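You operate a simulated robot arm through the tools that you are given. There is no shell and no other tool. Be economical: measure what you need, move in short steps, check, and stop when the job is done.

You are at the controls of a simulated robot arm. One attempt, no reset.

## Task
Pump tamarind twice into each of the green and brown pots; lid them.
Fine: leave the brown pot at the yellow marker.

Only the result counts: the job must be done as asked and must still hold three seconds after the hand-in. Knocking over, shifting, dropping, spilling or breaking anything else fails it. Lids that push on must go on centred and level and be pressed home; caps that screw on are set level and turned clockwise until they are tight.

## Robot
A 7-joint arm with a two-finger parallel gripper, fixed in place. Base frame: the origin is at the foot of the arm, x ahead of it, y to its left, z up; the work surface is at about z = 760. Units: mm, degrees, N and s.
With the tool pointing down near the work surface it reaches from about 200 to 680 mm from the base axis. Its first joint turns from -66.0 to 66.0 degrees. Payload 2.4 kg.
The tool frame sits at the grasp point between the pads (the TCP): z along the fingers, y along the line on which they close. The tips reach 30 mm beyond it. The gripper opens to 94 mm. The fingers are 28 mm wide and 10 mm thick; the gripper's body (50 by 96 mm) begins 55 mm behind the TCP.
Orientation is that of the tool frame in the base frame, as a unit quaternion [w, x, y, z]. With the fingers straight down and closing along the base's y, the tool's x points along the base's -x, its y along +y and its z along -z.

## Interface
- The arm moves only by the tool play_rows. Its argument "moves" is a list of rows, each a list of 7 numbers: the opening in per cent of the stroke, from 0 (shut) to 100 (fully open), then the shift along the tool's x, y, z in units of 250 mm (1.0 is 250 mm), then the turn, a rotation vector about the tool's x, y, z in units of 45 degrees (1.0 is 45 degrees). In form: [[claw, dx, dy, dz, wx, wy, wz], ...]. A call has 1 to 20 rows; each row is the pose to reach, as a shift and turn from the pose commanded when the call began, along the tool's axes at that moment. A call with a number of a shift or a turn outside -1 to 1 is refused whole. Rows are played at 5 a second. More than 50 mm and 8.6 degrees between two rows, or a gripper value outside its range, and nothing of the call is played. A pose out of reach is approached as far as the arm can. The call stops where the force on the tool passes 40 N (or 10 N more than at its start, if that is more) or the arm is blocked; 0.2 s more then pass. The fingers move at their own pace (about 153 mm/s each) and stop on an object; they squeeze with about 40 N. The grip force told is the motor's: it shows also when the fingers shut on nothing. Time passes only in rows, and 0.2 s behind the last, so rows that repeat a pose let the fingers close. The reply holds the time, the measured pose of the TCP, the force on the tool along the base axes, the opening and the grip force, in the units named above and with some noise.
- Cameras (640 x 400 px; columns grow to the right, rows downward): "scene" is fixed at [52.5, 499.5, 1429.3]; the picture's right is [-0.48, -0.88, 0.00], its down [-0.60, 0.33, -0.73] and it looks along [0.64, -0.35, -0.68] (base axes); focal length 330 px, centre (320, 200). "wrist" rides on the gripper at [-37, 0, -58] in the tool frame; the picture's right is [0.00, -1.00, 0.00], its down [0.97, 0.00, -0.24] and it looks along [0.24, 0.00, 0.97] (tool axes); focal length 218 px, centre (320, 200).
- grab_frame(camera): a new picture of that camera. No time passes.
- locate(camera, pixels): for up to 12 pixels [column, row] of the newest picture of that camera ("zoom" is the newest enlarged one), the place [x, y, z] in the base frame of the surface seen there, good to about 2 mm. No time passes.
- zoom(camera, box): a new picture of the part [left, top, right, bottom] of that camera's present view, enlarged. No time passes.
- close_job(): hands the job in; it is judged then, once.

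Go step by step. Measure first, check grasps and placings, and put right what went wrong. The budget is 80 turns and 46 pictures, counting those below and the enlarged ones. Unless the task says otherwise, let go and move clear before handing in, and close with one line.

The tools are called after "Request:" by a JSON object that holds its "method" and its "body". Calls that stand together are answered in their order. play_rows: Moves the arm, as the interface text tells. Its arguments: {"type":"object","properties":{"moves":{"type":"array","items":{"type":"array","items":{"type":"number"}}}},"required":["moves"]} The other tools are called the same way: grab_frame (camera) takes a picture; locate (camera, pixels) gives the place of the surface under pixels of a picture; zoom (camera, box) takes an enlarged picture of a part of a camera's view; close_job () hands the job in.

At the start:

```text
time_s: 0.0
ee_pos: [331.0, 314.9, 1206.4]
tool_rot: [0.0, 0.0, 1.0, -0.001]
ft_force: [0.4, -0.1, 0.3]
finger_gap: 94.1
grasp_force: 0.0
```

scene: 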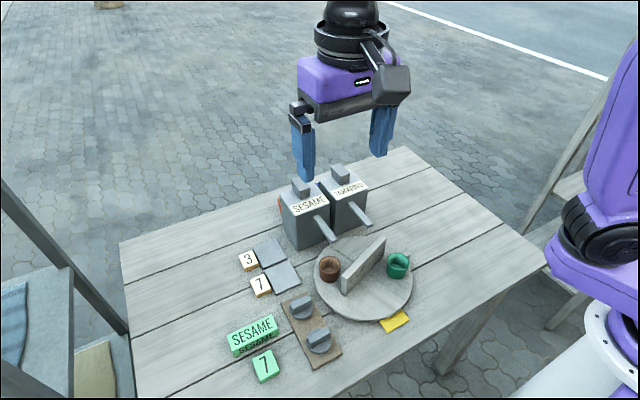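
wrist: 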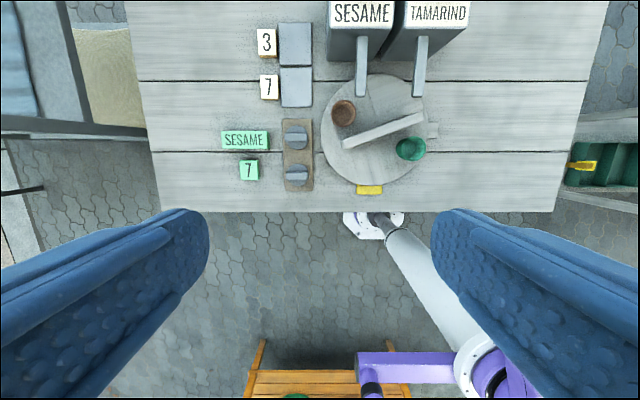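

The pictures show a turntable with the brown pot (330,267) and green pot (398,263), two dispensers, and two lids on a tray (310,330). I'll enlarge these areas first.

Request:
{"method": "zoom", "body": {"camera": "scene", "box": [220, 150, 420, 275]}}

Request:
{"method": "zoom", "body": {"camera": "scene", "box": [220, 230, 440, 390]}}

Request:
{"method": "zoom", "body": {"camera": "wrist", "box": [210, 0, 480, 210]}}

```text
3.20 times, centred on (320, 212) of scene
```

zoom: 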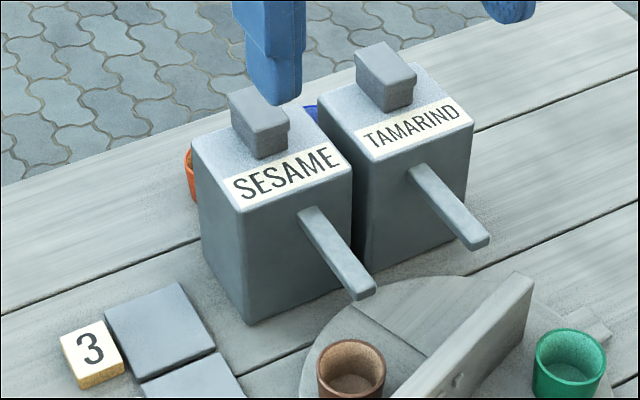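

```text
2.50 times, centred on (330, 310) of scene
```

zoom: 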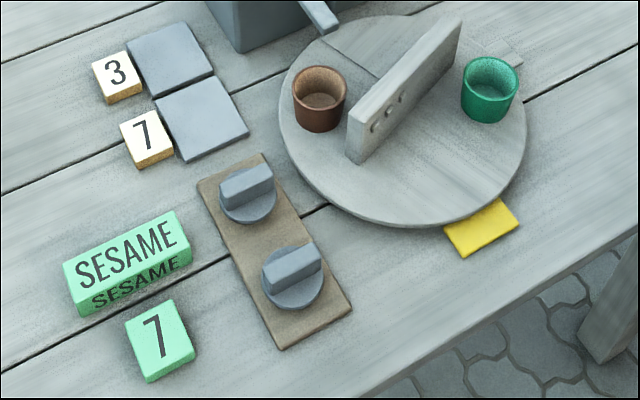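

```text
1.90 times, centred on (345, 105) of wrist
```

zoom: 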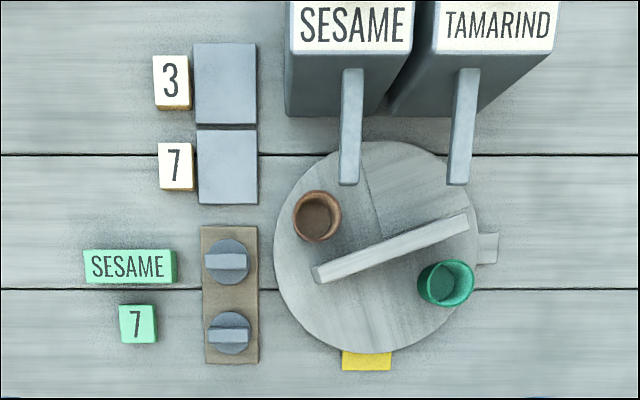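

The pots sit on a turntable with a raised bar, and the tamarind spout hangs over its rim near scene (362,218). I'll measure the key points.

Request:
{"method": "locate", "body": {"camera": "zoom", "pixels": [[316, 212], [445, 280], [228, 258], [230, 330], [318, 275], [464, 220], [366, 360], [488, 248], [375, 145], [278, 235], [350, 183], [458, 183]]}}

Request:
{"method": "locate", "body": {"camera": "scene", "pixels": [[341, 174], [300, 186], [330, 261], [330, 270], [323, 261], [338, 261], [398, 256], [390, 256], [406, 256], [366, 222], [335, 240], [350, 192]]}}

Request:
{"method": "zoom", "body": {"camera": "scene", "box": [300, 210, 430, 320]}}

```text
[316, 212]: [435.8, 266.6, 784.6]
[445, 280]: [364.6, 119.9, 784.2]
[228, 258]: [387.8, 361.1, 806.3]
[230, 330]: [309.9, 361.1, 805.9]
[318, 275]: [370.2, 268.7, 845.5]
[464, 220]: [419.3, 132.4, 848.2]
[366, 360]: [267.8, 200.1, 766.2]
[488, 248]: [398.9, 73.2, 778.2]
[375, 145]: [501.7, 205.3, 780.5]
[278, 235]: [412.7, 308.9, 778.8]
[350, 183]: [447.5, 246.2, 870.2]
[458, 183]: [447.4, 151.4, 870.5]
```

```text
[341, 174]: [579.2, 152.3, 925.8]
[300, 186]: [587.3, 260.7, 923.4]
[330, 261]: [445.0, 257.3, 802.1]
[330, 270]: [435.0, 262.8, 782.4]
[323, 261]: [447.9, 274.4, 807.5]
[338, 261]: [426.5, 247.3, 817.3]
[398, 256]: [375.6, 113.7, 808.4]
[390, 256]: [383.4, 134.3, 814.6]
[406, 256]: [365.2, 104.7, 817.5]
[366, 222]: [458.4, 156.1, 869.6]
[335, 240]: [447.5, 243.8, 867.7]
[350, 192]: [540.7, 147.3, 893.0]
```

```text
3.64 times, centred on (365, 265) of scene
```

zoom: 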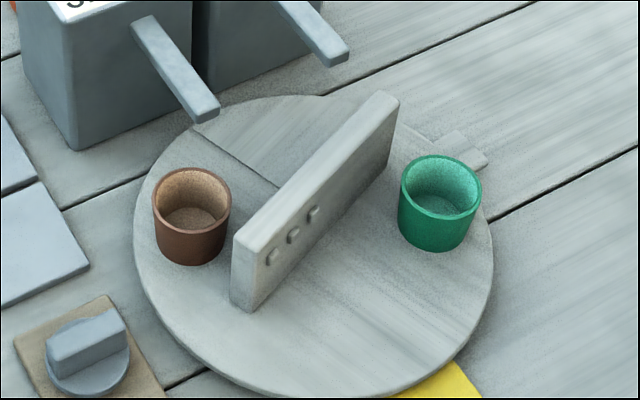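

The turntable's centre is near (391,198), the bar top is about z 848, and the spout tips are at y 246 and 151, z 870. I'll move above the turntable for a closer view.

Request:
{"method": "play_rows", "body": {"moves": [[100, -0.04, -0.1, 0.12, 0, 0, 0], [100, -0.08, -0.2, 0.24, 0, 0, 0], [100, -0.12, -0.3, 0.36, 0, 0, 0], [100, -0.16, -0.4, 0.48, 0, 0, 0], [100, -0.196, -0.46, 0.6, 0, 0, 0], [100, -0.196, -0.46, 0.6, 0, 0, 0]]}}

Request:
{"method": "grab_frame", "body": {"camera": "wrist"}}

Request:
{"method": "zoom", "body": {"camera": "wrist", "box": [170, 40, 450, 230]}}

```text
time_s: 1.4
ee_pos: [381.3, 199.6, 1058.8]
tool_rot: [0.0, 0.0, 1.0, 0.001]
ft_force: [-0.7, 0.5, -0.1]
finger_gap: 94.1
grasp_force: 0.1
```

```text
39 pictures are left
```

wrist: 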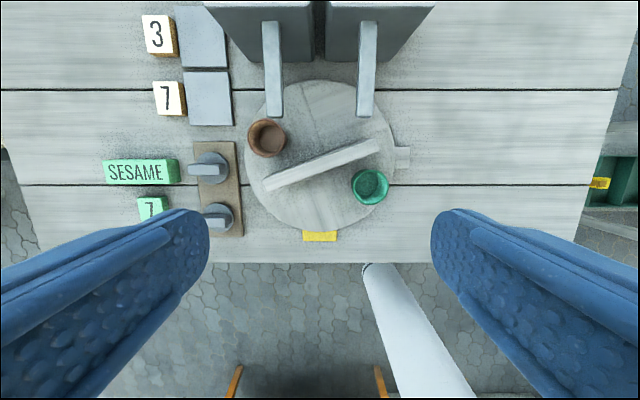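

```text
2.11 times, centred on (310, 135) of wrist
```

zoom: 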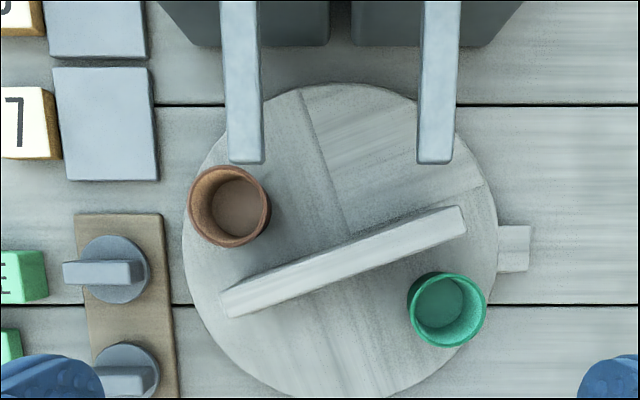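

The view is clear now: I'll measure the bar's top corners, pot rims, spout ends, disc edges and tab.

Request:
{"method": "locate", "body": {"camera": "zoom", "pixels": [[225, 294], [231, 315], [457, 209], [463, 228], [344, 262], [187, 240], [494, 255], [340, 88], [512, 248], [540, 248], [245, 155], [435, 155]]}}

Request:
{"method": "locate", "body": {"camera": "zoom", "pixels": [[191, 205], [268, 205], [228, 169], [235, 244], [235, 205], [410, 310], [484, 310], [447, 275], [447, 345], [447, 310], [427, 160], [449, 160]]}}

Request:
{"method": "locate", "body": {"camera": "zoom", "pixels": [[68, 265], [140, 265], [68, 280], [140, 280], [115, 240], [115, 300], [146, 270], [82, 220], [155, 220], [120, 330], [97, 370], [150, 370]]}}

```text
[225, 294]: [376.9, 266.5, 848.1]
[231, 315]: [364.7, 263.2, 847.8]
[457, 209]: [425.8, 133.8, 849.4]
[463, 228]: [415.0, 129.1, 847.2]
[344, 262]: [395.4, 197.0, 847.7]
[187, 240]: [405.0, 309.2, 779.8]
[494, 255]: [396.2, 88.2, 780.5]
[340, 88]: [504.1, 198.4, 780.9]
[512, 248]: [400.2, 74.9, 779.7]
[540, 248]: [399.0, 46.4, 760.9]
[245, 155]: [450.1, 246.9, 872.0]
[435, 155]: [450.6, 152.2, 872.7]
```

```text
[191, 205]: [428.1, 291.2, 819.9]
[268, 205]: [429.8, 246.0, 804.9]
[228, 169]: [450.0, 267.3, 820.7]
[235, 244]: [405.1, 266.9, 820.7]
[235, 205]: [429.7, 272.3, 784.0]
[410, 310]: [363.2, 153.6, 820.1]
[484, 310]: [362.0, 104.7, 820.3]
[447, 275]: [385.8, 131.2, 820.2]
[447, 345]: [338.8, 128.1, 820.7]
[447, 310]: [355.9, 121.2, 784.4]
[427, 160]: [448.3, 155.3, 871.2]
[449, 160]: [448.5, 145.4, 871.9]
```

```text
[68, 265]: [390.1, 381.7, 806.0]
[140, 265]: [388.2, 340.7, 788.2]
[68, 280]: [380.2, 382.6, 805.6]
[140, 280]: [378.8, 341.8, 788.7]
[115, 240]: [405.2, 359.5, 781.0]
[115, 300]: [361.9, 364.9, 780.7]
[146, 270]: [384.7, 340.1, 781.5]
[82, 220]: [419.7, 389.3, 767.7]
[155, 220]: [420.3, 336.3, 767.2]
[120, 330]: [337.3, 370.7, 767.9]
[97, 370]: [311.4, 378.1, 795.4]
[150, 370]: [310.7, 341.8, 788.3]
```

The bar is centred at (395.5,198.3) at −69.6°, and both pots are 76 mm out and opposite each other. The tamarind outlet is at about −38°, so I'll fill brown first and start by turning the tool towards yaw +110° above the bar.

Request:
{"method": "play_rows", "body": {"moves": [[50, -0.01, 0, 0.1, 0, 0, -0.18], [50, -0.02, 0, 0.2, 0, 0, -0.36], [50, -0.03, 0, 0.3, 0, 0, -0.54], [50, -0.04, 0, 0.4, 0, 0, -0.72], [50, -0.05, -0.003, 0.5, 0, 0, -0.9], [50, -0.057, -0.005, 0.555, 0, 0, -1.0], [50, -0.057, -0.005, 0.555, 0, 0, -1.0]]}}

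Request:
{"method": "play_rows", "body": {"moves": [[50, 0, 0, 0, 0, 0, -0.18], [50, 0, 0, 0, 0, 0, -0.36], [50, 0, 0, 0, 0, 0, -0.54], [50, 0, 0, 0, 0, 0, -0.72], [50, 0, 0, 0, 0, 0, -0.9], [50, 0, 0, 0, 0, 0, -1.0], [50, 0, 0, 0, 0, 0, -1.0]]}}

Request:
{"method": "play_rows", "body": {"moves": [[50, 0, 0, 0, 0, 0, -0.18], [50, 0, 0, 0, 0, 0, -0.36], [50, 0, 0, 0, 0, 0, -0.453], [50, 0, 0, 0, 0, 0, -0.453]]}}

Request:
{"method": "grab_frame", "body": {"camera": "wrist"}}

```text
time_s: 3.0
ee_pos: [393.8, 200.9, 919.8]
tool_rot: [0.0, -0.383, 0.924, 0.001]
ft_force: [0.5, 0.3, 0.4]
finger_gap: 47.1
grasp_force: 0.1
```

```text
time_s: 4.6
ee_pos: [394.0, 200.1, 918.7]
tool_rot: [0.0, 0.708, -0.707, 0.0]
ft_force: [0.4, -0.5, 0.3]
finger_gap: 47.1
grasp_force: 0.1
```

```text
time_s: 5.6
ee_pos: [393.6, 198.9, 918.1]
tool_rot: [0.0, 0.822, -0.57, 0.0]
ft_force: [-0.6, 0.3, 0.0]
finger_gap: 47.1
grasp_force: 0.0
```

```text
37 pictures are left
```

wrist: 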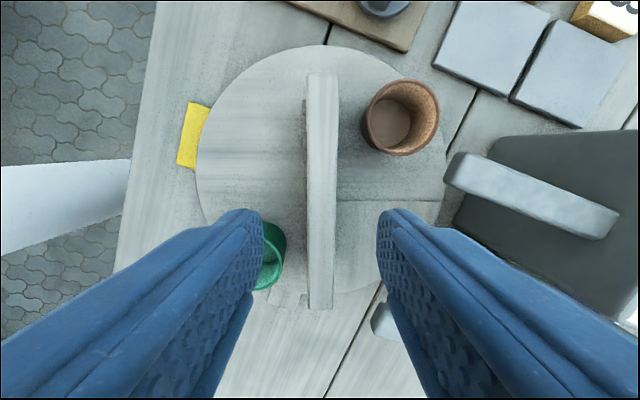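

Yaw +110° was reached and the bar (322,190) runs straight between the fingers. I'll descend to z 845 and close.

Request:
{"method": "play_rows", "body": {"moves": [[50, 0, 0, 0.1, 0, 0, 0], [50, 0, 0, 0.2, 0, 0, 0], [50, 0, 0, 0.293, 0, 0, 0], [50, 0, 0, 0.293, 0, 0, 0], [0, 0, 0, 0.293, 0, 0, 0], [0, 0, 0, 0.293, 0, 0, 0], [0, 0, 0, 0.293, 0, 0, 0]]}}

Request:
{"method": "grab_frame", "body": {"camera": "scene"}}

```text
time_s: 7.2
ee_pos: [394.5, 201.1, 845.6]
tool_rot: [-0.002, 0.821, -0.571, 0.001]
ft_force: [17.8, 6.3, -18.0]
finger_gap: 22.5
grasp_force: 45.6
```

```text
36 pictures are left
```

scene: 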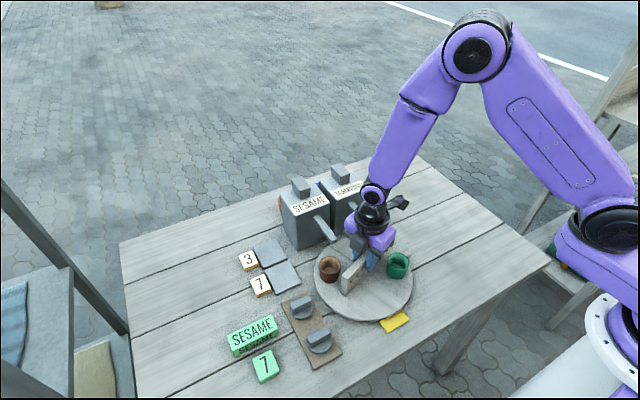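

The gap is 22.5 mm, wider than the bar looked, with about 19 N sideways. I'll look closely before turning.

Request:
{"method": "zoom", "body": {"camera": "scene", "box": [300, 200, 430, 310]}}

Request:
{"method": "grab_frame", "body": {"camera": "wrist"}}

```text
3.64 times, centred on (365, 255) of scene
```

zoom: 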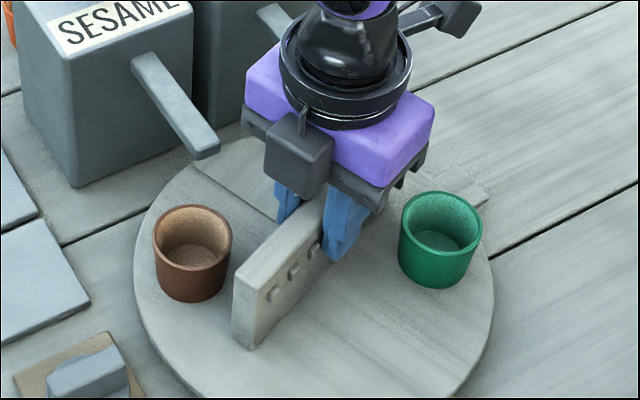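

```text
34 pictures are left
```

wrist: 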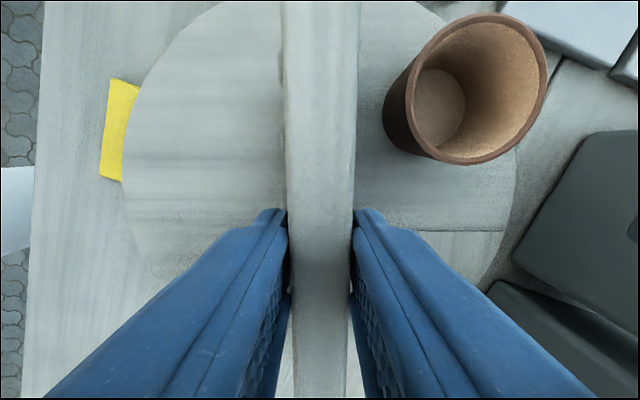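

The fingers hold the bar flush on both sides, so the bar is simply thicker than I measured. I'll turn 16° first and check the force.

Request:
{"method": "play_rows", "body": {"moves": [[0, 0, 0, 0, 0, 0, 0.12], [0, 0, 0, 0, 0, 0, 0.24], [0, 0, 0, 0, 0, 0, 0.36], [0, 0, 0, 0, 0, 0, 0.36]]}}

Request:
{"method": "zoom", "body": {"camera": "scene", "box": [300, 200, 430, 310]}}

```text
time_s: 8.2
ee_pos: [394.6, 201.2, 846.4]
tool_rot: [-0.002, 0.732, -0.681, 0.001]
ft_force: [19.1, 5.5, -3.4]
finger_gap: 22.4
grasp_force: 45.0
```

```text
3.64 times, centred on (365, 255) of scene
```

zoom: 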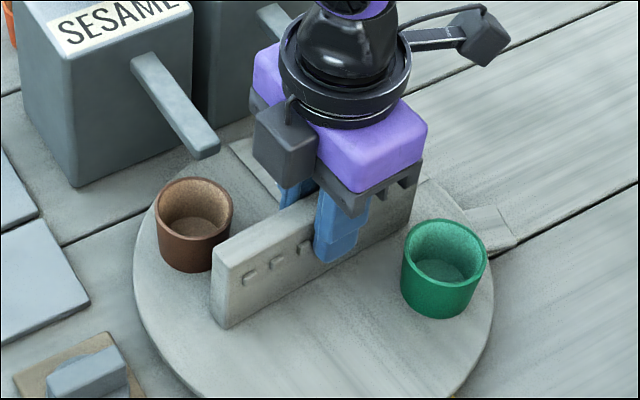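

The table turns freely: green moved from (440,235) to (443,268). The tab near the rim also seems to move, so I'll check it and the dispenser fronts.

Request:
{"method": "grab_frame", "body": {"camera": "scene"}}

Request:
{"method": "locate", "body": {"camera": "scene", "pixels": [[434, 263], [437, 268], [430, 259], [328, 220], [300, 246], [316, 243], [334, 236], [320, 224], [300, 215], [398, 288]]}}

Request:
{"method": "zoom", "body": {"camera": "scene", "box": [270, 190, 470, 315]}}

```text
32 pictures are left
```

scene: 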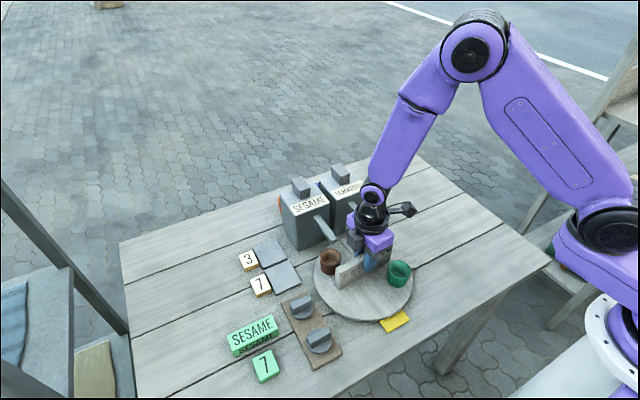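

```text
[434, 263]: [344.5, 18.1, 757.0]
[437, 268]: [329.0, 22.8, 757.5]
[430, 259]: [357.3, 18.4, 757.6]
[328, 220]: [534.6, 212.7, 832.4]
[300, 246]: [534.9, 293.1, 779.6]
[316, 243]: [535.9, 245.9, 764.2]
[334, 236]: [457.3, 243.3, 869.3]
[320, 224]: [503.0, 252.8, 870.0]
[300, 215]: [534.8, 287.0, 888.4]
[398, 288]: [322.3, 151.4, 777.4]
```

```text
3.20 times, centred on (370, 252) of scene
```

zoom: 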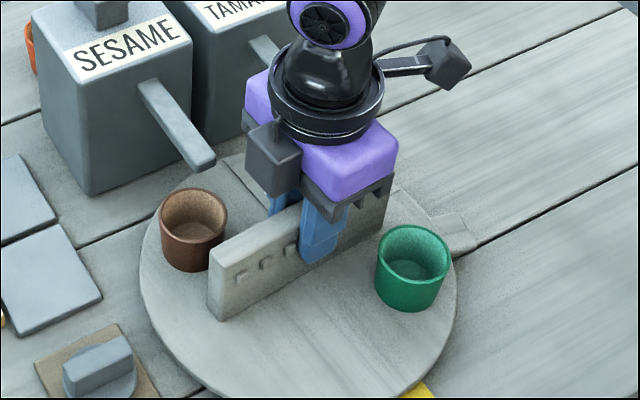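

The dispenser fronts are at x 535, 140 mm from the turntable centre, so the tab (reach about 135 mm) should clear them. I'll go on turning towards brown under tamarind.

Request:
{"method": "play_rows", "body": {"moves": [[0, 0, 0, 0, 0, 0, 0.12], [0, 0, 0, 0, 0, 0, 0.24], [0, 0, 0, 0, 0, 0, 0.36], [0, 0, 0, 0, 0, 0, 0.48], [0, 0, 0, 0, 0, 0, 0.6], [0, 0, 0, 0, 0, 0, 0.72], [0, 0, 0, 0, 0, 0, 0.84], [0, 0, 0, 0, 0, 0, 0.96], [0, 0, 0, 0, 0, 0, 0.96]]}}

Request:
{"method": "zoom", "body": {"camera": "scene", "box": [270, 190, 470, 315]}}

```text
time_s: 10.2
ee_pos: [394.6, 199.8, 845.0]
tool_rot: [0.002, -0.43, 0.903, 0.0]
ft_force: [15.6, 4.1, 5.5]
finger_gap: 22.4
grasp_force: 45.4
```

```text
3.20 times, centred on (370, 252) of scene
```

zoom: 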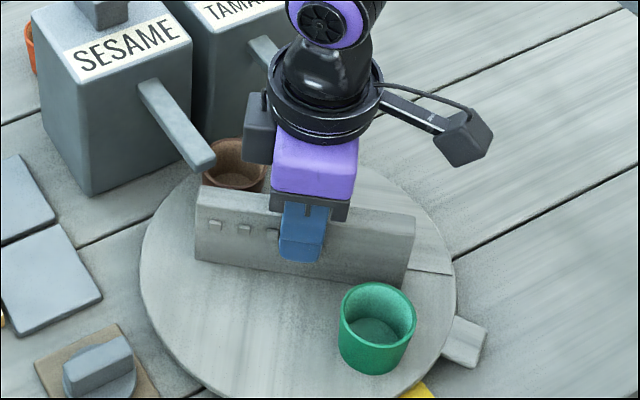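

The tab turns with the disc and everything is smooth. I'll turn the remaining 43°.

Request:
{"method": "play_rows", "body": {"moves": [[0, 0, 0, 0, 0, 0, 0.12], [0, 0, 0, 0, 0, 0, 0.24], [0, 0, 0, 0, 0, 0, 0.36], [0, 0, 0, 0, 0, 0, 0.48], [0, 0, 0, 0, 0, 0, 0.6], [0, 0, 0, 0, 0, 0, 0.72], [0, 0, 0, 0, 0, 0, 0.84], [0, 0, 0, 0, 0, 0, 0.96], [0, 0, 0, 0, 0, 0, 0.96]]}}

Request:
{"method": "play_rows", "body": {"moves": [[0, 0, 0, 0, 0, 0, 0], [50, 0, 0, 0, 0, 0, 0], [50, 0, 0, 0, 0, 0, 0], [50, 0, 0, -0.15, 0, 0, 0], [50, 0, 0, -0.3, 0, 0, 0], [50, 0, 0, -0.45, 0, 0, 0], [0, 0, 0, -0.6, 0, 0, 0], [0, 0, 0, -0.6, 0, 0, 0]]}}

Request:
{"method": "grab_frame", "body": {"camera": "wrist"}}

Request:
{"method": "zoom", "body": {"camera": "wrist", "box": [180, 0, 460, 180]}}

```text
time_s: 12.2
ee_pos: [395.2, 199.8, 845.9]
tool_rot: [0.003, -0.066, 0.998, 0.0]
ft_force: [27.9, -5.3, 3.3]
finger_gap: 22.6
grasp_force: 45.4
```

```text
time_s: 14.0
ee_pos: [395.1, 201.2, 996.5]
tool_rot: [0.0, -0.068, 0.998, -0.001]
ft_force: [0.3, 0.2, 0.2]
finger_gap: 0.3
grasp_force: 33.0
```

```text
29 pictures are left
```

wrist: 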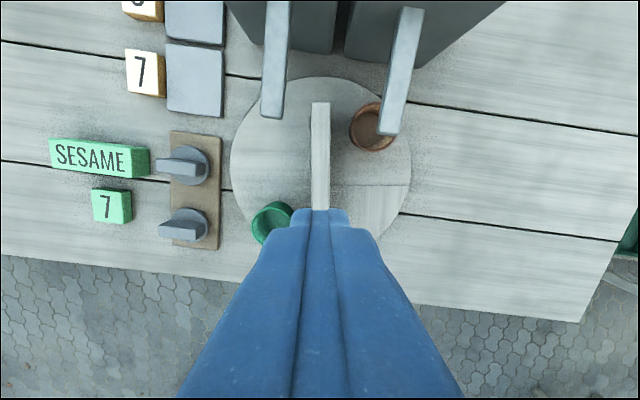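

```text
2.22 times, centred on (320, 90) of wrist
```

zoom: 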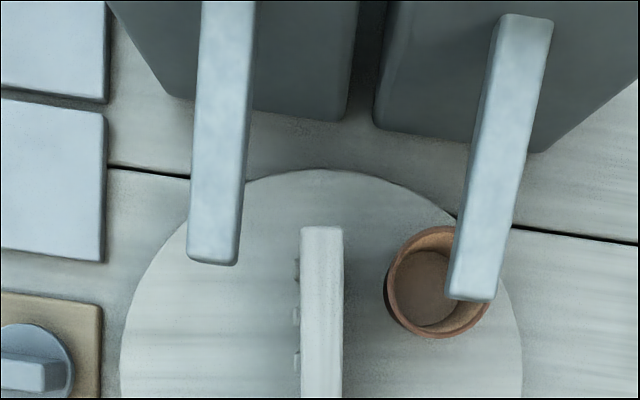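

Brown (370,125) is now under the tamarind spout; I'll measure how well it lines up.

Request:
{"method": "locate", "body": {"camera": "zoom", "pixels": [[386, 285], [425, 335], [435, 227], [404, 245], [472, 293], [486, 318], [505, 150], [470, 240], [304, 235], [340, 235], [305, 380], [345, 380]]}}

Request:
{"method": "zoom", "body": {"camera": "scene", "box": [310, 150, 420, 240]}}

```text
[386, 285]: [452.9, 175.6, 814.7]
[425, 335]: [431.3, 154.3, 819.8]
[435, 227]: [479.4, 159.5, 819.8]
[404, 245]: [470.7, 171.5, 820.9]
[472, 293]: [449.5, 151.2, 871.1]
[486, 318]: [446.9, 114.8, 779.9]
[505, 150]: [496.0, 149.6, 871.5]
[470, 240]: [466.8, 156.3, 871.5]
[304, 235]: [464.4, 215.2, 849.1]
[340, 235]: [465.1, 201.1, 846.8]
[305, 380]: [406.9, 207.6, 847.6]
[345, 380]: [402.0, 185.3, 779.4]
```

```text
4.44 times, centred on (365, 195) of scene
```

zoom: 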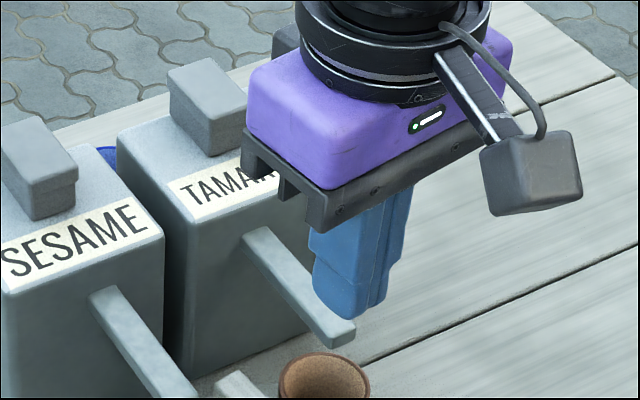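

Brown's centre is about (455,153.5), within 3 mm of the spout line, which is good enough. I'll move over the tamarind pump head and look at it.

Request:
{"method": "play_rows", "body": {"moves": [[0, -0.14, -0.068, 0, 0, 0, 0.04], [0, -0.28, -0.136, 0, 0, 0, 0.08], [0, -0.42, -0.204, 0, 0, 0, 0.13], [0, -0.568, -0.272, 0, 0, 0, 0.173], [0, -0.568, -0.272, 0, 0, 0, 0.173]]}}

Request:
{"method": "grab_frame", "body": {"camera": "wrist"}}

```text
time_s: 15.2
ee_pos: [547.4, 149.5, 994.0]
tool_rot: [0.0, 0.0, 1.0, 0.001]
ft_force: [0.3, 0.1, 0.2]
finger_gap: 0.0
grasp_force: 33.1
```

```text
26 pictures are left
```

wrist: 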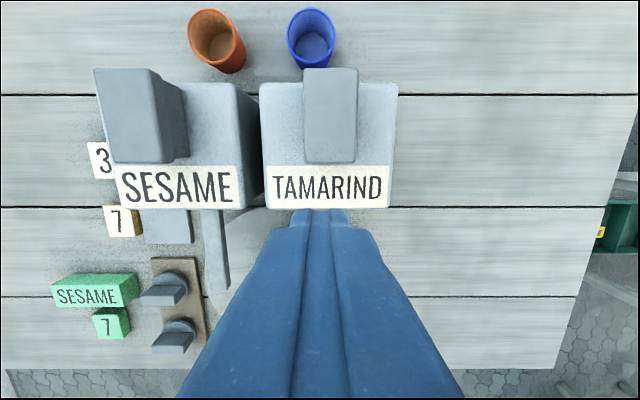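

Two more pots (orange, blue) stand behind the dispensers and must not be touched. I'll measure the tamarind pump head at (330,115).

Request:
{"method": "locate", "body": {"camera": "wrist", "pixels": [[306, 72], [354, 72], [306, 158], [352, 158], [330, 115], [330, 140], [330, 80], [355, 150], [275, 120], [380, 120], [330, 172]]}}

```text
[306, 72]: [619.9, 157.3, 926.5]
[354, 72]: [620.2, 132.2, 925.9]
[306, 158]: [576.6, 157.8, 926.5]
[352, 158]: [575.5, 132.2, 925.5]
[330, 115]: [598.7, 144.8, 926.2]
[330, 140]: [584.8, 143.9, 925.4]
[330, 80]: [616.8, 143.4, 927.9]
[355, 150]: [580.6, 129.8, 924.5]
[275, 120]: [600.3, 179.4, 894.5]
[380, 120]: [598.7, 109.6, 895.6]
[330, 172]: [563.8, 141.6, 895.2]
```

The head's top is centred at (598,145), z 926. I'll put the closed tips just above it, then press slowly.

Request:
{"method": "play_rows", "body": {"moves": [[0, -0.1, -0.01, 0, 0, 0, 0], [0, -0.2, -0.018, 0, 0, 0, 0], [0, -0.2, -0.018, 0.06, 0, 0, 0], [0, -0.2, -0.018, 0.11, 0, 0, 0], [0, -0.2, -0.018, 0.11, 0, 0, 0]]}}

Request:
{"method": "play_rows", "body": {"moves": [[0, 0, 0, 0.02, 0, 0, 0], [0, 0, 0, 0.04, 0, 0, 0], [0, 0, 0, 0.055, 0, 0, 0], [0, 0, 0, 0.07, 0, 0, 0], [0, 0, 0, 0.085, 0, 0, 0], [0, 0, 0, 0.085, 0, 0, 0]]}}

Request:
{"method": "zoom", "body": {"camera": "scene", "box": [270, 150, 420, 250]}}

```text
time_s: 16.4
ee_pos: [595.9, 145.5, 968.4]
tool_rot: [0.0, 0.001, 1.0, -0.001]
ft_force: [-0.2, 0.5, 0.5]
finger_gap: 0.0
grasp_force: 32.9
```

```text
time_s: 17.8
ee_pos: [593.5, 147.2, 946.3]
tool_rot: [0.0, 0.0, 1.0, 0.001]
ft_force: [-1.6, -1.8, 3.7]
finger_gap: 0.1
grasp_force: 32.8
```

```text
4.00 times, centred on (345, 200) of scene
```

zoom: 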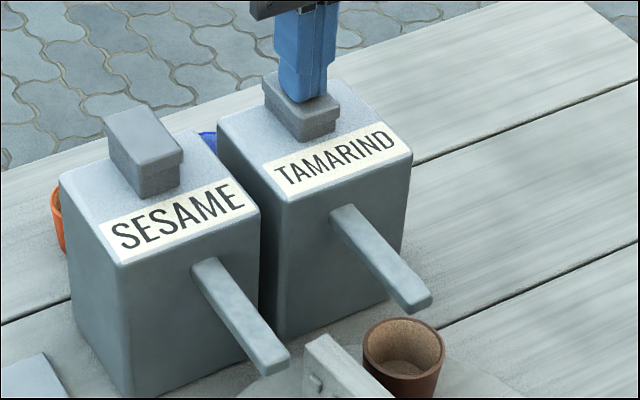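

The head went down about 10 mm against only 4 N, so it hasn't bottomed. I'll press on slowly to its stop.

Request:
{"method": "play_rows", "body": {"moves": [[0, 0, 0, 0.01, 0, 0, 0], [0, 0, 0, 0.02, 0, 0, 0], [0, 0, 0, 0.03, 0, 0, 0], [0, 0, 0, 0.04, 0, 0, 0], [0, 0, 0, 0.05, 0, 0, 0], [0, 0, 0, 0.06, 0, 0, 0], [0, 0, 0, 0.07, 0, 0, 0]]}}

Request:
{"method": "zoom", "body": {"camera": "scene", "box": [270, 150, 420, 250]}}

```text
time_s: 19.1
ee_pos: [595.2, 146.2, 939.4]
tool_rot: [0.002, 0.0, 1.0, 0.0]
ft_force: [-9.8, -2.2, 19.9]
finger_gap: 0.0
grasp_force: 32.5
stopped in row 6: the force on the tool passed its limit (the readings are from after the stop); the commanded pose is now the measured one
```

```text
4.00 times, centred on (345, 200) of scene
```

zoom: 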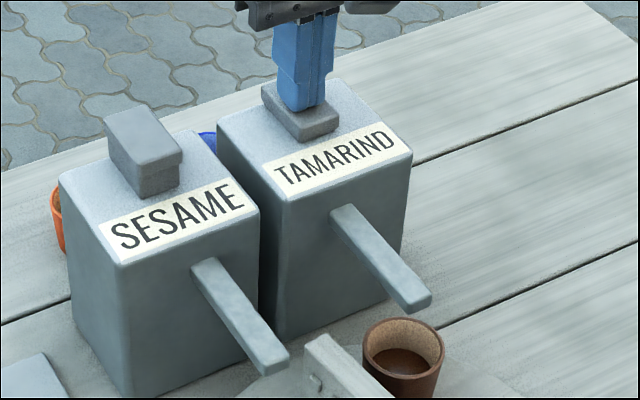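

The pump bottomed at TCP z 939 and brown's inside darkened, which is one dose. I'll let it rise fully, check the head is back up, then press again.

Request:
{"method": "play_rows", "body": {"moves": [[0, 0, 0, 0, 0, 0, 0], [0, 0, 0, -0.03, 0, 0, 0], [0, 0, 0, -0.06, 0, 0, 0], [0, 0, 0, -0.09, 0, 0, 0], [0, 0, 0, -0.12, 0, 0, 0], [0, 0, 0, -0.12, 0, 0, 0], [0, 0, 0, -0.12, 0, 0, 0]]}}

Request:
{"method": "zoom", "body": {"camera": "scene", "box": [270, 150, 420, 250]}}

```text
time_s: 20.7
ee_pos: [595.5, 146.5, 967.7]
tool_rot: [0.003, 0.0, 1.0, 0.001]
ft_force: [-0.3, 0.2, 0.4]
finger_gap: 0.0
grasp_force: 32.7
```

```text
4.00 times, centred on (345, 200) of scene
```

zoom: 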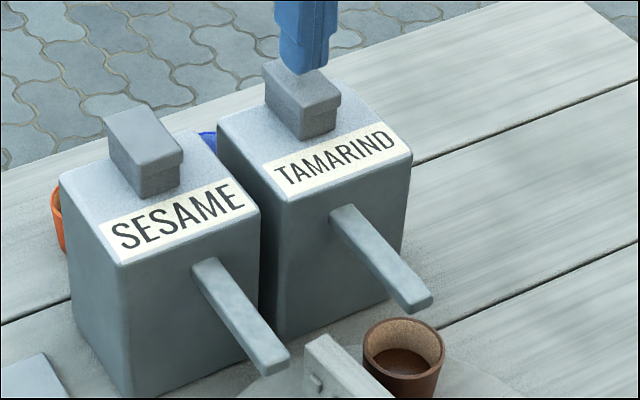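

The head is fully back up and brown holds one dose, so I'll press a second time and release.

Request:
{"method": "play_rows", "body": {"moves": [[0, 0, 0, 0.03, 0, 0, 0], [0, 0, 0, 0.05, 0, 0, 0], [0, 0, 0, 0.065, 0, 0, 0], [0, 0, 0, 0.08, 0, 0, 0], [0, 0, 0, 0.09, 0, 0, 0], [0, 0, 0, 0.1, 0, 0, 0], [0, 0, 0, 0.11, 0, 0, 0], [0, 0, 0, 0.12, 0, 0, 0], [0, 0, 0, 0.13, 0, 0, 0], [0, 0, 0, 0.14, 0, 0, 0]]}}

Request:
{"method": "play_rows", "body": {"moves": [[0, 0, 0, 0, 0, 0, 0], [0, 0, 0, -0.03, 0, 0, 0], [0, 0, 0, -0.06, 0, 0, 0], [0, 0, 0, -0.09, 0, 0, 0], [0, 0, 0, -0.12, 0, 0, 0], [0, 0, 0, -0.24, 0, 0, 0], [0, 0, 0, -0.24, 0, 0, 0]]}}

Request:
{"method": "zoom", "body": {"camera": "scene", "box": [270, 150, 420, 250]}}

```text
time_s: 22.8
ee_pos: [595.3, 147.7, 940.0]
tool_rot: [0.004, 0.0, 1.0, 0.001]
ft_force: [-8.9, -1.4, 19.7]
finger_gap: 0.0
grasp_force: 33.4
stopped in row 10: the force on the tool passed its limit (the readings are from after the stop); the commanded pose is now the measured one
```

```text
time_s: 24.4
ee_pos: [595.4, 148.2, 998.5]
tool_rot: [0.003, 0.0, 1.0, 0.001]
ft_force: [0.7, -0.1, 0.1]
finger_gap: 0.2
grasp_force: 32.8
```

```text
4.00 times, centred on (345, 200) of scene
```

zoom: 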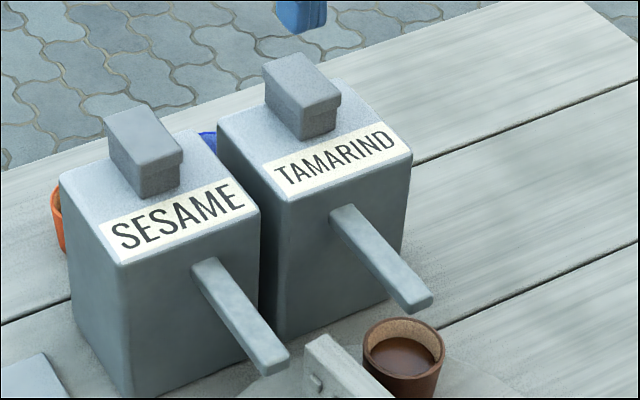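

Brown's level has risen with the second dose. Next I'll return over the bar, grip it at yaw 8° and turn +180° in two strokes.

Request:
{"method": "play_rows", "body": {"moves": [[50, 0.16, 0.04, 0, 0, 0, -0.04], [50, 0.32, 0.08, 0, 0, 0, -0.08], [50, 0.48, 0.12, 0, 0, 0, -0.12], [50, 0.64, 0.16, 0, 0, 0, -0.16], [50, 0.8, 0.202, 0, 0, 0, -0.178], [50, 0.8, 0.202, 0.15, 0, 0, -0.178], [50, 0.8, 0.202, 0.3, 0, 0, -0.178], [50, 0.8, 0.202, 0.45, 0, 0, -0.178], [50, 0.8, 0.202, 0.55, 0, 0, -0.178], [50, 0.8, 0.202, 0.612, 0, 0, -0.178], [50, 0.8, 0.202, 0.612, 0, 0, -0.178], [0, 0.8, 0.202, 0.612, 0, 0, -0.178], [0, 0.8, 0.202, 0.612, 0, 0, -0.178], [0, 0.8, 0.202, 0.612, 0, 0, -0.178]]}}

```text
time_s: 27.4
ee_pos: [395.9, 199.9, 843.3]
tool_rot: [0.005, -0.071, 0.997, 0.001]
ft_force: [-3.3, 11.4, -15.2]
finger_gap: 22.5
grasp_force: 44.8
```

The bar is gripped (gap 22.5). I'll turn +90° in two calls.

Request:
{"method": "play_rows", "body": {"moves": [[0, 0, 0, 0, 0, 0, -0.11], [0, 0, 0, 0, 0, 0, -0.22], [0, 0, 0, 0, 0, 0, -0.33], [0, 0, 0, 0, 0, 0, -0.44], [0, 0, 0, 0, 0, 0, -0.55], [0, 0, 0, 0, 0, 0, -0.66], [0, 0, 0, 0, 0, 0, -0.77], [0, 0, 0, 0, 0, 0, -0.88], [0, 0, 0, 0, 0, 0, -1.0], [0, 0, 0, 0, 0, 0, -1.0]]}}

Request:
{"method": "play_rows", "body": {"moves": [[0, 0, 0, 0, 0, 0, -0.11], [0, 0, 0, 0, 0, 0, -0.22], [0, 0, 0, 0, 0, 0, -0.33], [0, 0, 0, 0, 0, 0, -0.44], [0, 0, 0, 0, 0, 0, -0.55], [0, 0, 0, 0, 0, 0, -0.66], [0, 0, 0, 0, 0, 0, -0.77], [0, 0, 0, 0, 0, 0, -0.88], [0, 0, 0, 0, 0, 0, -1.0], [0, 0, 0, 0, 0, 0, -1.0]]}}

Request:
{"method": "play_rows", "body": {"moves": [[0, 0, 0, 0, 0, 0, 0], [50, 0, 0, 0, 0, 0, 0], [50, 0, 0, 0, 0, 0, 0], [50, 0, 0, -0.15, 0, 0, 0], [50, 0, 0, -0.3, 0, 0, 0], [50, 0, 0, -0.3, 0, 0, 0.18], [50, 0, 0, -0.3, 0, 0, 0.36], [50, 0, 0, -0.3, 0, 0, 0.54], [50, 0, 0, -0.3, 0, 0, 0.72], [50, 0, 0, -0.3, 0, 0, 0.9], [50, 0, 0, -0.3, 0, 0, 1.0], [50, 0, 0, -0.3, 0, 0, 1.0]]}}

Request:
{"method": "grab_frame", "body": {"camera": "scene"}}

```text
time_s: 28.4
ee_pos: [394.8, 199.8, 842.2]
tool_rot: [0.003, -0.23, 0.973, 0.001]
ft_force: [2.1, 2.9, -4.3]
finger_gap: 22.7
grasp_force: 45.1
stopped in row 4: the force on the tool passed its limit (the readings are from after the stop); the commanded pose is now the measured one
```

```text
time_s: 30.6
ee_pos: [395.5, 199.3, 843.0]
tool_rot: [0.002, -0.585, 0.811, 0.0]
ft_force: [-5.3, 16.1, -32.3]
finger_gap: 22.2
grasp_force: 45.1
```

```text
time_s: 33.2
ee_pos: [394.1, 199.5, 918.3]
tool_rot: [0.003, -0.229, 0.973, 0.0]
ft_force: [0.1, 0.7, 0.9]
finger_gap: 47.2
grasp_force: 0.1
```

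```text
21 pictures are left
```

scene: 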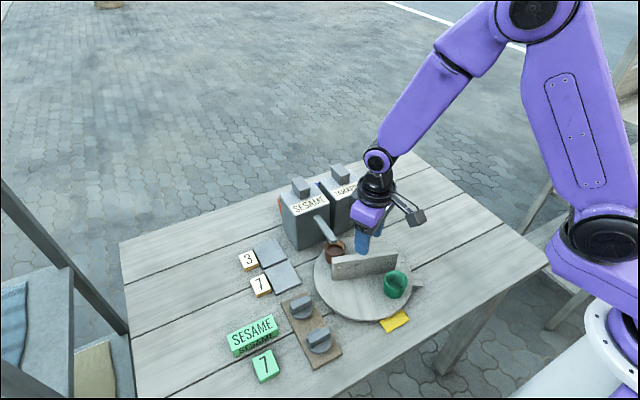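

The first stroke stopped early, so the bar is now at 71.6° and brown near sesame at (333,248). I'll turn the free tool back towards −108° to finish in one grip.

Request:
{"method": "play_rows", "body": {"moves": [[50, 0, 0, 0, 0, 0, 0.19], [50, 0, 0, 0, 0, 0, 0.38], [50, 0, 0, 0, 0, 0, 0.57], [50, 0, 0, 0, 0, 0, 0.76], [50, 0, 0, 0, 0, 0, 0.95], [50, 0, 0, 0, 0, 0, 1.0]]}}

Request:
{"method": "play_rows", "body": {"moves": [[50, 0, 0, 0, 0, 0, 0.19], [50, 0, 0, 0, 0, 0, 0.38], [50, 0, 0, 0, 0, 0, 0.57], [50, 0, 0, 0, 0, 0, 0.76], [50, 0, 0, 0, 0, 0, 0.95], [50, 0, 0, 0, 0, 0, 1.0]]}}

Request:
{"method": "play_rows", "body": {"moves": [[50, 0, 0, 0, 0, 0, 0.19], [50, 0, 0, 0, 0, 0, 0.38], [50, 0, 0, 0, 0, 0, 0.57], [50, 0, 0, 0, 0, 0, 0.76], [50, 0, 0, 0, 0, 0, 0.95], [50, 0, 0, 0, 0, 0, 1.0], [50, 0, 0, 0, 0, 0, 1.0]]}}

Request:
{"method": "grab_frame", "body": {"camera": "wrist"}}

```text
time_s: 34.6
ee_pos: [393.0, 198.5, 916.9]
tool_rot: [0.001, 0.161, 0.987, 0.0]
ft_force: [-0.1, -0.2, 0.9]
finger_gap: 46.7
grasp_force: 0.0
```

```text
time_s: 36.0
ee_pos: [393.8, 199.4, 917.7]
tool_rot: [0.002, 0.526, 0.85, 0.001]
ft_force: [0.0, 0.0, -0.3]
finger_gap: 46.9
grasp_force: 0.0
```

```text
time_s: 37.6
ee_pos: [395.2, 199.0, 917.7]
tool_rot: [0.002, 0.811, 0.584, 0.002]
ft_force: [0.2, -0.3, 0.0]
finger_gap: 46.9
grasp_force: 0.2
```

```text
20 pictures are left
```

wrist: 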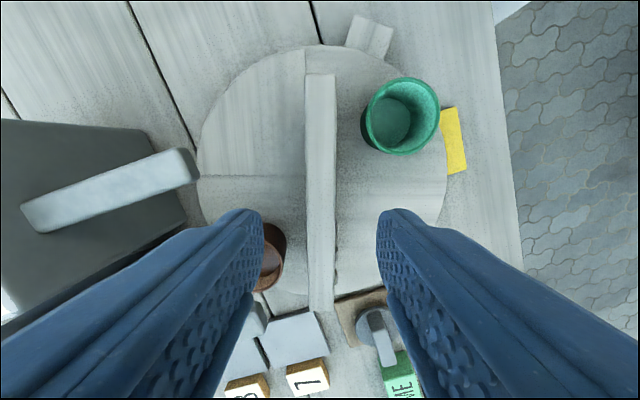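

Yaw −108° works and the bar (322,190) is aligned. I'll descend, grip, and turn +116.5°.

Request:
{"method": "play_rows", "body": {"moves": [[50, 0, 0, 0.1, 0, 0, 0], [50, 0, 0, 0.2, 0, 0, 0], [50, 0, 0, 0.28, 0, 0, 0], [50, 0, 0, 0.28, 0, 0, 0], [0, 0, 0, 0.28, 0, 0, 0], [0, 0, 0, 0.28, 0, 0, 0], [0, 0, 0, 0.28, 0, 0, 0]]}}

Request:
{"method": "play_rows", "body": {"moves": [[0, 0, 0, 0, 0, 0, -0.11], [0, 0, 0, 0, 0, 0, -0.22], [0, 0, 0, 0, 0, 0, -0.33], [0, 0, 0, 0, 0, 0, -0.44], [0, 0, 0, 0, 0, 0, -0.55], [0, 0, 0, 0, 0, 0, -0.66], [0, 0, 0, 0, 0, 0, -0.77], [0, 0, 0, 0, 0, 0, -0.87], [0, 0, 0, 0, 0, 0, -0.87]]}}

Request:
{"method": "play_rows", "body": {"moves": [[0, 0, 0, 0, 0, 0, -0.11], [0, 0, 0, 0, 0, 0, -0.22], [0, 0, 0, 0, 0, 0, -0.33], [0, 0, 0, 0, 0, 0, -0.44], [0, 0, 0, 0, 0, 0, -0.55], [0, 0, 0, 0, 0, 0, -0.66], [0, 0, 0, 0, 0, 0, -0.77], [0, 0, 0, 0, 0, 0, -0.87], [0, 0, 0, 0, 0, 0, -0.87]]}}

```text
time_s: 39.2
ee_pos: [396.4, 199.8, 848.0]
tool_rot: [0.001, 0.811, 0.585, 0.002]
ft_force: [-2.9, 1.8, -9.3]
finger_gap: 22.4
grasp_force: 44.9
```

```text
time_s: 41.2
ee_pos: [394.5, 200.0, 848.3]
tool_rot: [0.002, 0.567, 0.824, 0.001]
ft_force: [-2.5, 9.0, 19.1]
finger_gap: 22.4
grasp_force: 44.9
```

```text
time_s: 43.2
ee_pos: [395.1, 199.9, 847.8]
tool_rot: [0.002, 0.258, 0.966, 0.0]
ft_force: [-1.7, 13.1, 0.5]
finger_gap: 22.2
grasp_force: 44.4
```

Yaw is now −30° with low forces. I'll turn the last 36.5°, release, lift, and check green under the spout.

Request:
{"method": "play_rows", "body": {"moves": [[0, 0, 0, 0, 0, 0, -0.11], [0, 0, 0, 0, 0, 0, -0.22], [0, 0, 0, 0, 0, 0, -0.33], [0, 0, 0, 0, 0, 0, -0.44], [0, 0, 0, 0, 0, 0, -0.55], [0, 0, 0, 0, 0, 0, -0.66], [0, 0, 0, 0, 0, 0, -0.74], [0, 0, 0, 0, 0, 0, -0.81], [0, 0, 0, 0, 0, 0, -0.81]]}}

Request:
{"method": "play_rows", "body": {"moves": [[0, 0, 0, 0, 0, 0, 0], [50, 0, 0, 0, 0, 0, 0], [50, 0, 0, 0, 0, 0, 0], [50, 0, 0, -0.15, 0, 0, 0], [50, 0, 0, -0.3, 0, 0, 0], [50, 0, 0, -0.45, 0, 0, 0], [0, 0, 0, -0.6, 0, 0, 0], [0, 0, 0, -0.6, 0, 0, 0]]}}

Request:
{"method": "zoom", "body": {"camera": "wrist", "box": [180, 0, 460, 180]}}

```text
time_s: 45.2
ee_pos: [395.0, 199.5, 848.1]
tool_rot: [0.003, -0.056, 0.998, 0.0]
ft_force: [-3.7, 11.8, 34.1]
finger_gap: 22.3
grasp_force: 44.7
```

```text
time_s: 47.0
ee_pos: [394.7, 199.9, 999.3]
tool_rot: [0.003, -0.056, 0.998, 0.0]
ft_force: [0.5, -1.0, -0.5]
finger_gap: 0.0
grasp_force: 33.0
```

```text
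2.22 times, centred on (320, 90) of wrist
```

zoom: 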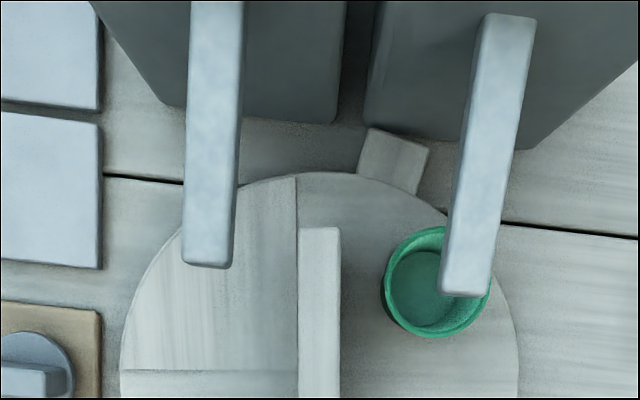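

Green is under the tamarind spout just as brown was. I'll go back to the pump head and press once.

Request:
{"method": "play_rows", "body": {"moves": [[0, -0.155, -0.06, 0, 0, 0, 0.03], [0, -0.31, -0.12, 0, 0, 0, 0.06], [0, -0.465, -0.18, 0, 0, 0, 0.09], [0, -0.62, -0.24, 0, 0, 0, 0.12], [0, -0.775, -0.3, 0, 0, 0, 0.142], [0, -0.775, -0.3, 0.12, 0, 0, 0.142], [0, -0.775, -0.3, 0.12, 0, 0, 0.142]]}}

Request:
{"method": "play_rows", "body": {"moves": [[0, 0, 0, 0.03, 0, 0, 0], [0, 0, 0, 0.05, 0, 0, 0], [0, 0, 0, 0.065, 0, 0, 0], [0, 0, 0, 0.08, 0, 0, 0], [0, 0, 0, 0.09, 0, 0, 0], [0, 0, 0, 0.1, 0, 0, 0], [0, 0, 0, 0.11, 0, 0, 0], [0, 0, 0, 0.12, 0, 0, 0], [0, 0, 0, 0.13, 0, 0, 0], [0, 0, 0, 0.14, 0, 0, 0], [0, 0, 0, 0.15, 0, 0, 0]]}}

Request:
{"method": "play_rows", "body": {"moves": [[0, 0, 0, 0, 0, 0, 0], [0, 0, 0, -0.03, 0, 0, 0], [0, 0, 0, -0.06, 0, 0, 0], [0, 0, 0, -0.09, 0, 0, 0], [0, 0, 0, -0.12, 0, 0, 0], [0, 0, 0, -0.12, 0, 0, 0], [0, 0, 0, -0.12, 0, 0, 0]]}}

Request:
{"method": "zoom", "body": {"camera": "scene", "box": [270, 150, 420, 250]}}

```text
time_s: 48.6
ee_pos: [594.8, 146.8, 969.1]
tool_rot: [0.003, 0.001, 1.0, 0.0]
ft_force: [-0.4, 0.0, 0.0]
finger_gap: 0.0
grasp_force: 33.3
```

```text
time_s: 50.8
ee_pos: [595.3, 146.2, 940.8]
tool_rot: [0.003, 0.0, 1.0, 0.0]
ft_force: [-8.8, -2.5, 19.8]
finger_gap: 0.2
grasp_force: 33.5
stopped in row 10: the force on the tool passed its limit (the readings are from after the stop); the commanded pose is now the measured one
```

```text
time_s: 52.4
ee_pos: [596.5, 145.5, 968.4]
tool_rot: [0.004, 0.0, 1.0, 0.001]
ft_force: [-0.5, 1.0, 0.3]
finger_gap: 0.1
grasp_force: 33.2
```

```text
4.00 times, centred on (345, 200) of scene
```

zoom: 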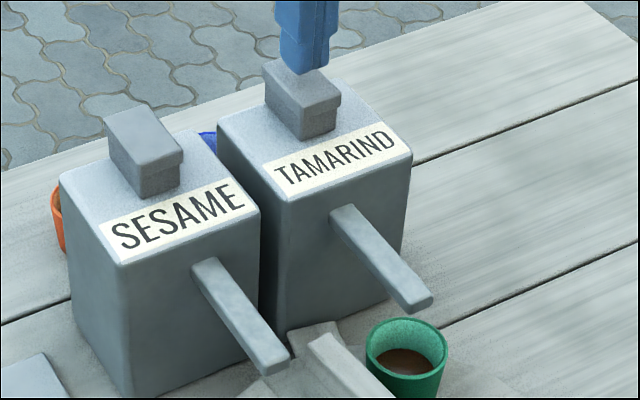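

Green holds one dose and the head is back up. I'll make the second press and release.

Request:
{"method": "play_rows", "body": {"moves": [[0, 0, 0, 0.03, 0, 0, 0], [0, 0, 0, 0.05, 0, 0, 0], [0, 0, 0, 0.065, 0, 0, 0], [0, 0, 0, 0.08, 0, 0, 0], [0, 0, 0, 0.09, 0, 0, 0], [0, 0, 0, 0.1, 0, 0, 0], [0, 0, 0, 0.11, 0, 0, 0], [0, 0, 0, 0.12, 0, 0, 0], [0, 0, 0, 0.13, 0, 0, 0], [0, 0, 0, 0.14, 0, 0, 0], [0, 0, 0, 0.15, 0, 0, 0]]}}

Request:
{"method": "play_rows", "body": {"moves": [[0, 0, 0, 0, 0, 0, 0], [0, 0, 0, -0.03, 0, 0, 0], [0, 0, 0, -0.06, 0, 0, 0], [0, 0, 0, -0.09, 0, 0, 0], [0, 0, 0, -0.12, 0, 0, 0], [0, 0, 0, -0.24, 0, 0, 0], [0, 0, 0, -0.24, 0, 0, 0]]}}

Request:
{"method": "zoom", "body": {"camera": "scene", "box": [290, 200, 420, 281]}}

Request:
{"method": "locate", "body": {"camera": "scene", "pixels": [[371, 219], [369, 225], [371, 225], [375, 225], [377, 222], [374, 227]]}}

```text
time_s: 54.5
ee_pos: [596.7, 146.2, 941.3]
tool_rot: [0.006, 0.0, 1.0, 0.001]
ft_force: [-8.9, -2.2, 19.7]
finger_gap: 0.0
grasp_force: 33.9
stopped in row 10: the force on the tool passed its limit (the readings are from after the stop); the commanded pose is now the measured one
```

```text
time_s: 56.1
ee_pos: [596.1, 147.8, 996.7]
tool_rot: [0.005, 0.0, 1.0, 0.002]
ft_force: [-0.3, 0.0, 0.2]
finger_gap: 0.0
grasp_force: 33.4
```

```text
4.92 times, centred on (355, 240) of scene
```

zoom: 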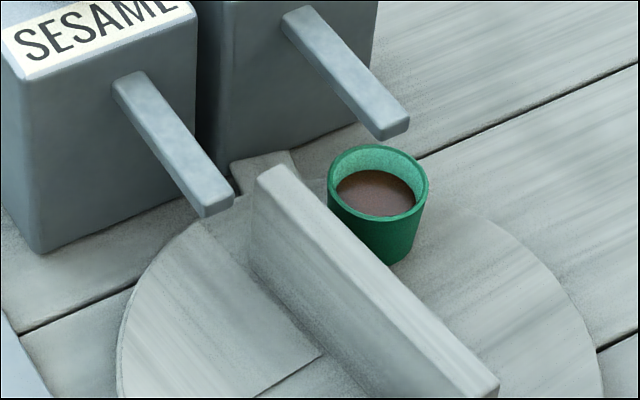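

```text
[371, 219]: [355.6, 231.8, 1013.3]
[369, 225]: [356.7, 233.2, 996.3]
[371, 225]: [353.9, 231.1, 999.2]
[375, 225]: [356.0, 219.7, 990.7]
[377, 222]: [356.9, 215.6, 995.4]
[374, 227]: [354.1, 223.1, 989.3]
```

Green has its second dose. I'll measure the spout's underside before deciding where to lid green.

Request:
{"method": "locate", "body": {"camera": "zoom", "pixels": [[378, 132], [382, 138], [395, 125], [395, 134], [407, 128], [215, 208], [228, 206], [352, 103], [345, 97], [265, 160], [378, 195]]}}

```text
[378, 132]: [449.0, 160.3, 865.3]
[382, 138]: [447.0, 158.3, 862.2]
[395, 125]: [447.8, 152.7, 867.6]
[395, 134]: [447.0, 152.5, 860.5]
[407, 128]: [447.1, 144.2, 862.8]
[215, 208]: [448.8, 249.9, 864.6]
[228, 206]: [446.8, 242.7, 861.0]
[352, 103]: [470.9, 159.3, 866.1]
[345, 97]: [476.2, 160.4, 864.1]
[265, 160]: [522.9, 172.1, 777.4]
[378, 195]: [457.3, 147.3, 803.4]
```

The spout undersides are at z 860, and lidding green between the spouts at 0° has ample room. In one call I'll regrip the bar and turn +38° so brown reaches the marker.

Request:
{"method": "play_rows", "body": {"moves": [[50, 0.16, 0.041, 0, 0, 0, -0.03], [50, 0.32, 0.082, 0, 0, 0, -0.06], [50, 0.48, 0.123, 0, 0, 0, -0.09], [50, 0.64, 0.164, 0, 0, 0, -0.12], [50, 0.802, 0.206, 0, 0, 0, -0.142], [50, 0.802, 0.206, 0.18, 0, 0, -0.142], [50, 0.802, 0.206, 0.36, 0, 0, -0.142], [50, 0.802, 0.206, 0.5, 0, 0, -0.142], [50, 0.802, 0.206, 0.592, 0, 0, -0.142], [0, 0.802, 0.206, 0.592, 0, 0, -0.142], [0, 0.802, 0.206, 0.592, 0, 0, -0.142], [0, 0.802, 0.206, 0.592, 0, 0, -0.142], [0, 0.802, 0.206, 0.592, 0, 0, -0.25], [0, 0.802, 0.206, 0.592, 0, 0, -0.36], [0, 0.802, 0.206, 0.592, 0, 0, -0.47], [0, 0.802, 0.206, 0.592, 0, 0, -0.58], [0, 0.802, 0.206, 0.592, 0, 0, -0.69], [0, 0.802, 0.206, 0.592, 0, 0, -0.8], [0, 0.802, 0.206, 0.592, 0, 0, -0.9], [0, 0.802, 0.206, 0.592, 0, 0, -0.987]]}}

```text
time_s: 60.3
ee_pos: [394.7, 200.2, 847.7]
tool_rot: [0.005, -0.381, 0.924, -0.002]
ft_force: [-27.6, 22.8, 8.2]
finger_gap: 22.5
grasp_force: 45.1
```

The turn finished at yaw 44.8°. I'll release, lift, turn to yaw 90° (to grip the knobs across x), and check both pots.

Request:
{"method": "play_rows", "body": {"moves": [[0, 0, 0, 0, 0, 0, 0], [50, 0, 0, 0, 0, 0, 0], [50, 0, 0, 0, 0, 0, 0], [50, 0, 0, -0.15, 0, 0, 0], [50, 0, 0, -0.33, 0, 0, 0], [50, 0, 0, -0.5, 0, 0, -0.18], [50, 0, 0, -0.6, 0, 0, -0.36], [50, 0, 0, -0.6, 0, 0, -0.54], [50, 0, 0, -0.6, 0, 0, -0.72], [50, 0, 0, -0.6, 0, 0, -0.9], [50, 0, 0, -0.6, 0, 0, -1.0], [50, 0, 0, -0.6, 0, 0, -1.0]]}}

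Request:
{"method": "grab_frame", "body": {"camera": "wrist"}}

Request:
{"method": "zoom", "body": {"camera": "wrist", "box": [160, 10, 460, 220]}}

```text
time_s: 62.9
ee_pos: [395.5, 198.7, 997.1]
tool_rot: [0.003, -0.704, 0.71, -0.004]
ft_force: [0.2, -0.3, -0.1]
finger_gap: 46.9
grasp_force: 0.0
```

```text
16 pictures are left
```

wrist: 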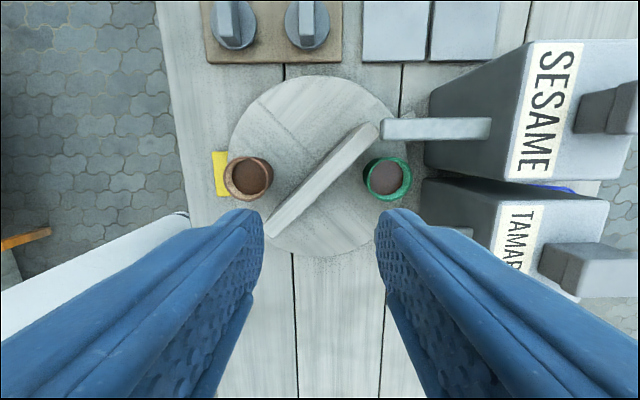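

```text
1.90 times, centred on (310, 115) of wrist
```

zoom: 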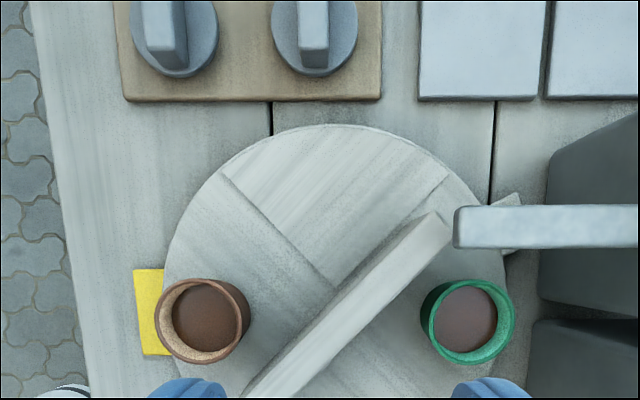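

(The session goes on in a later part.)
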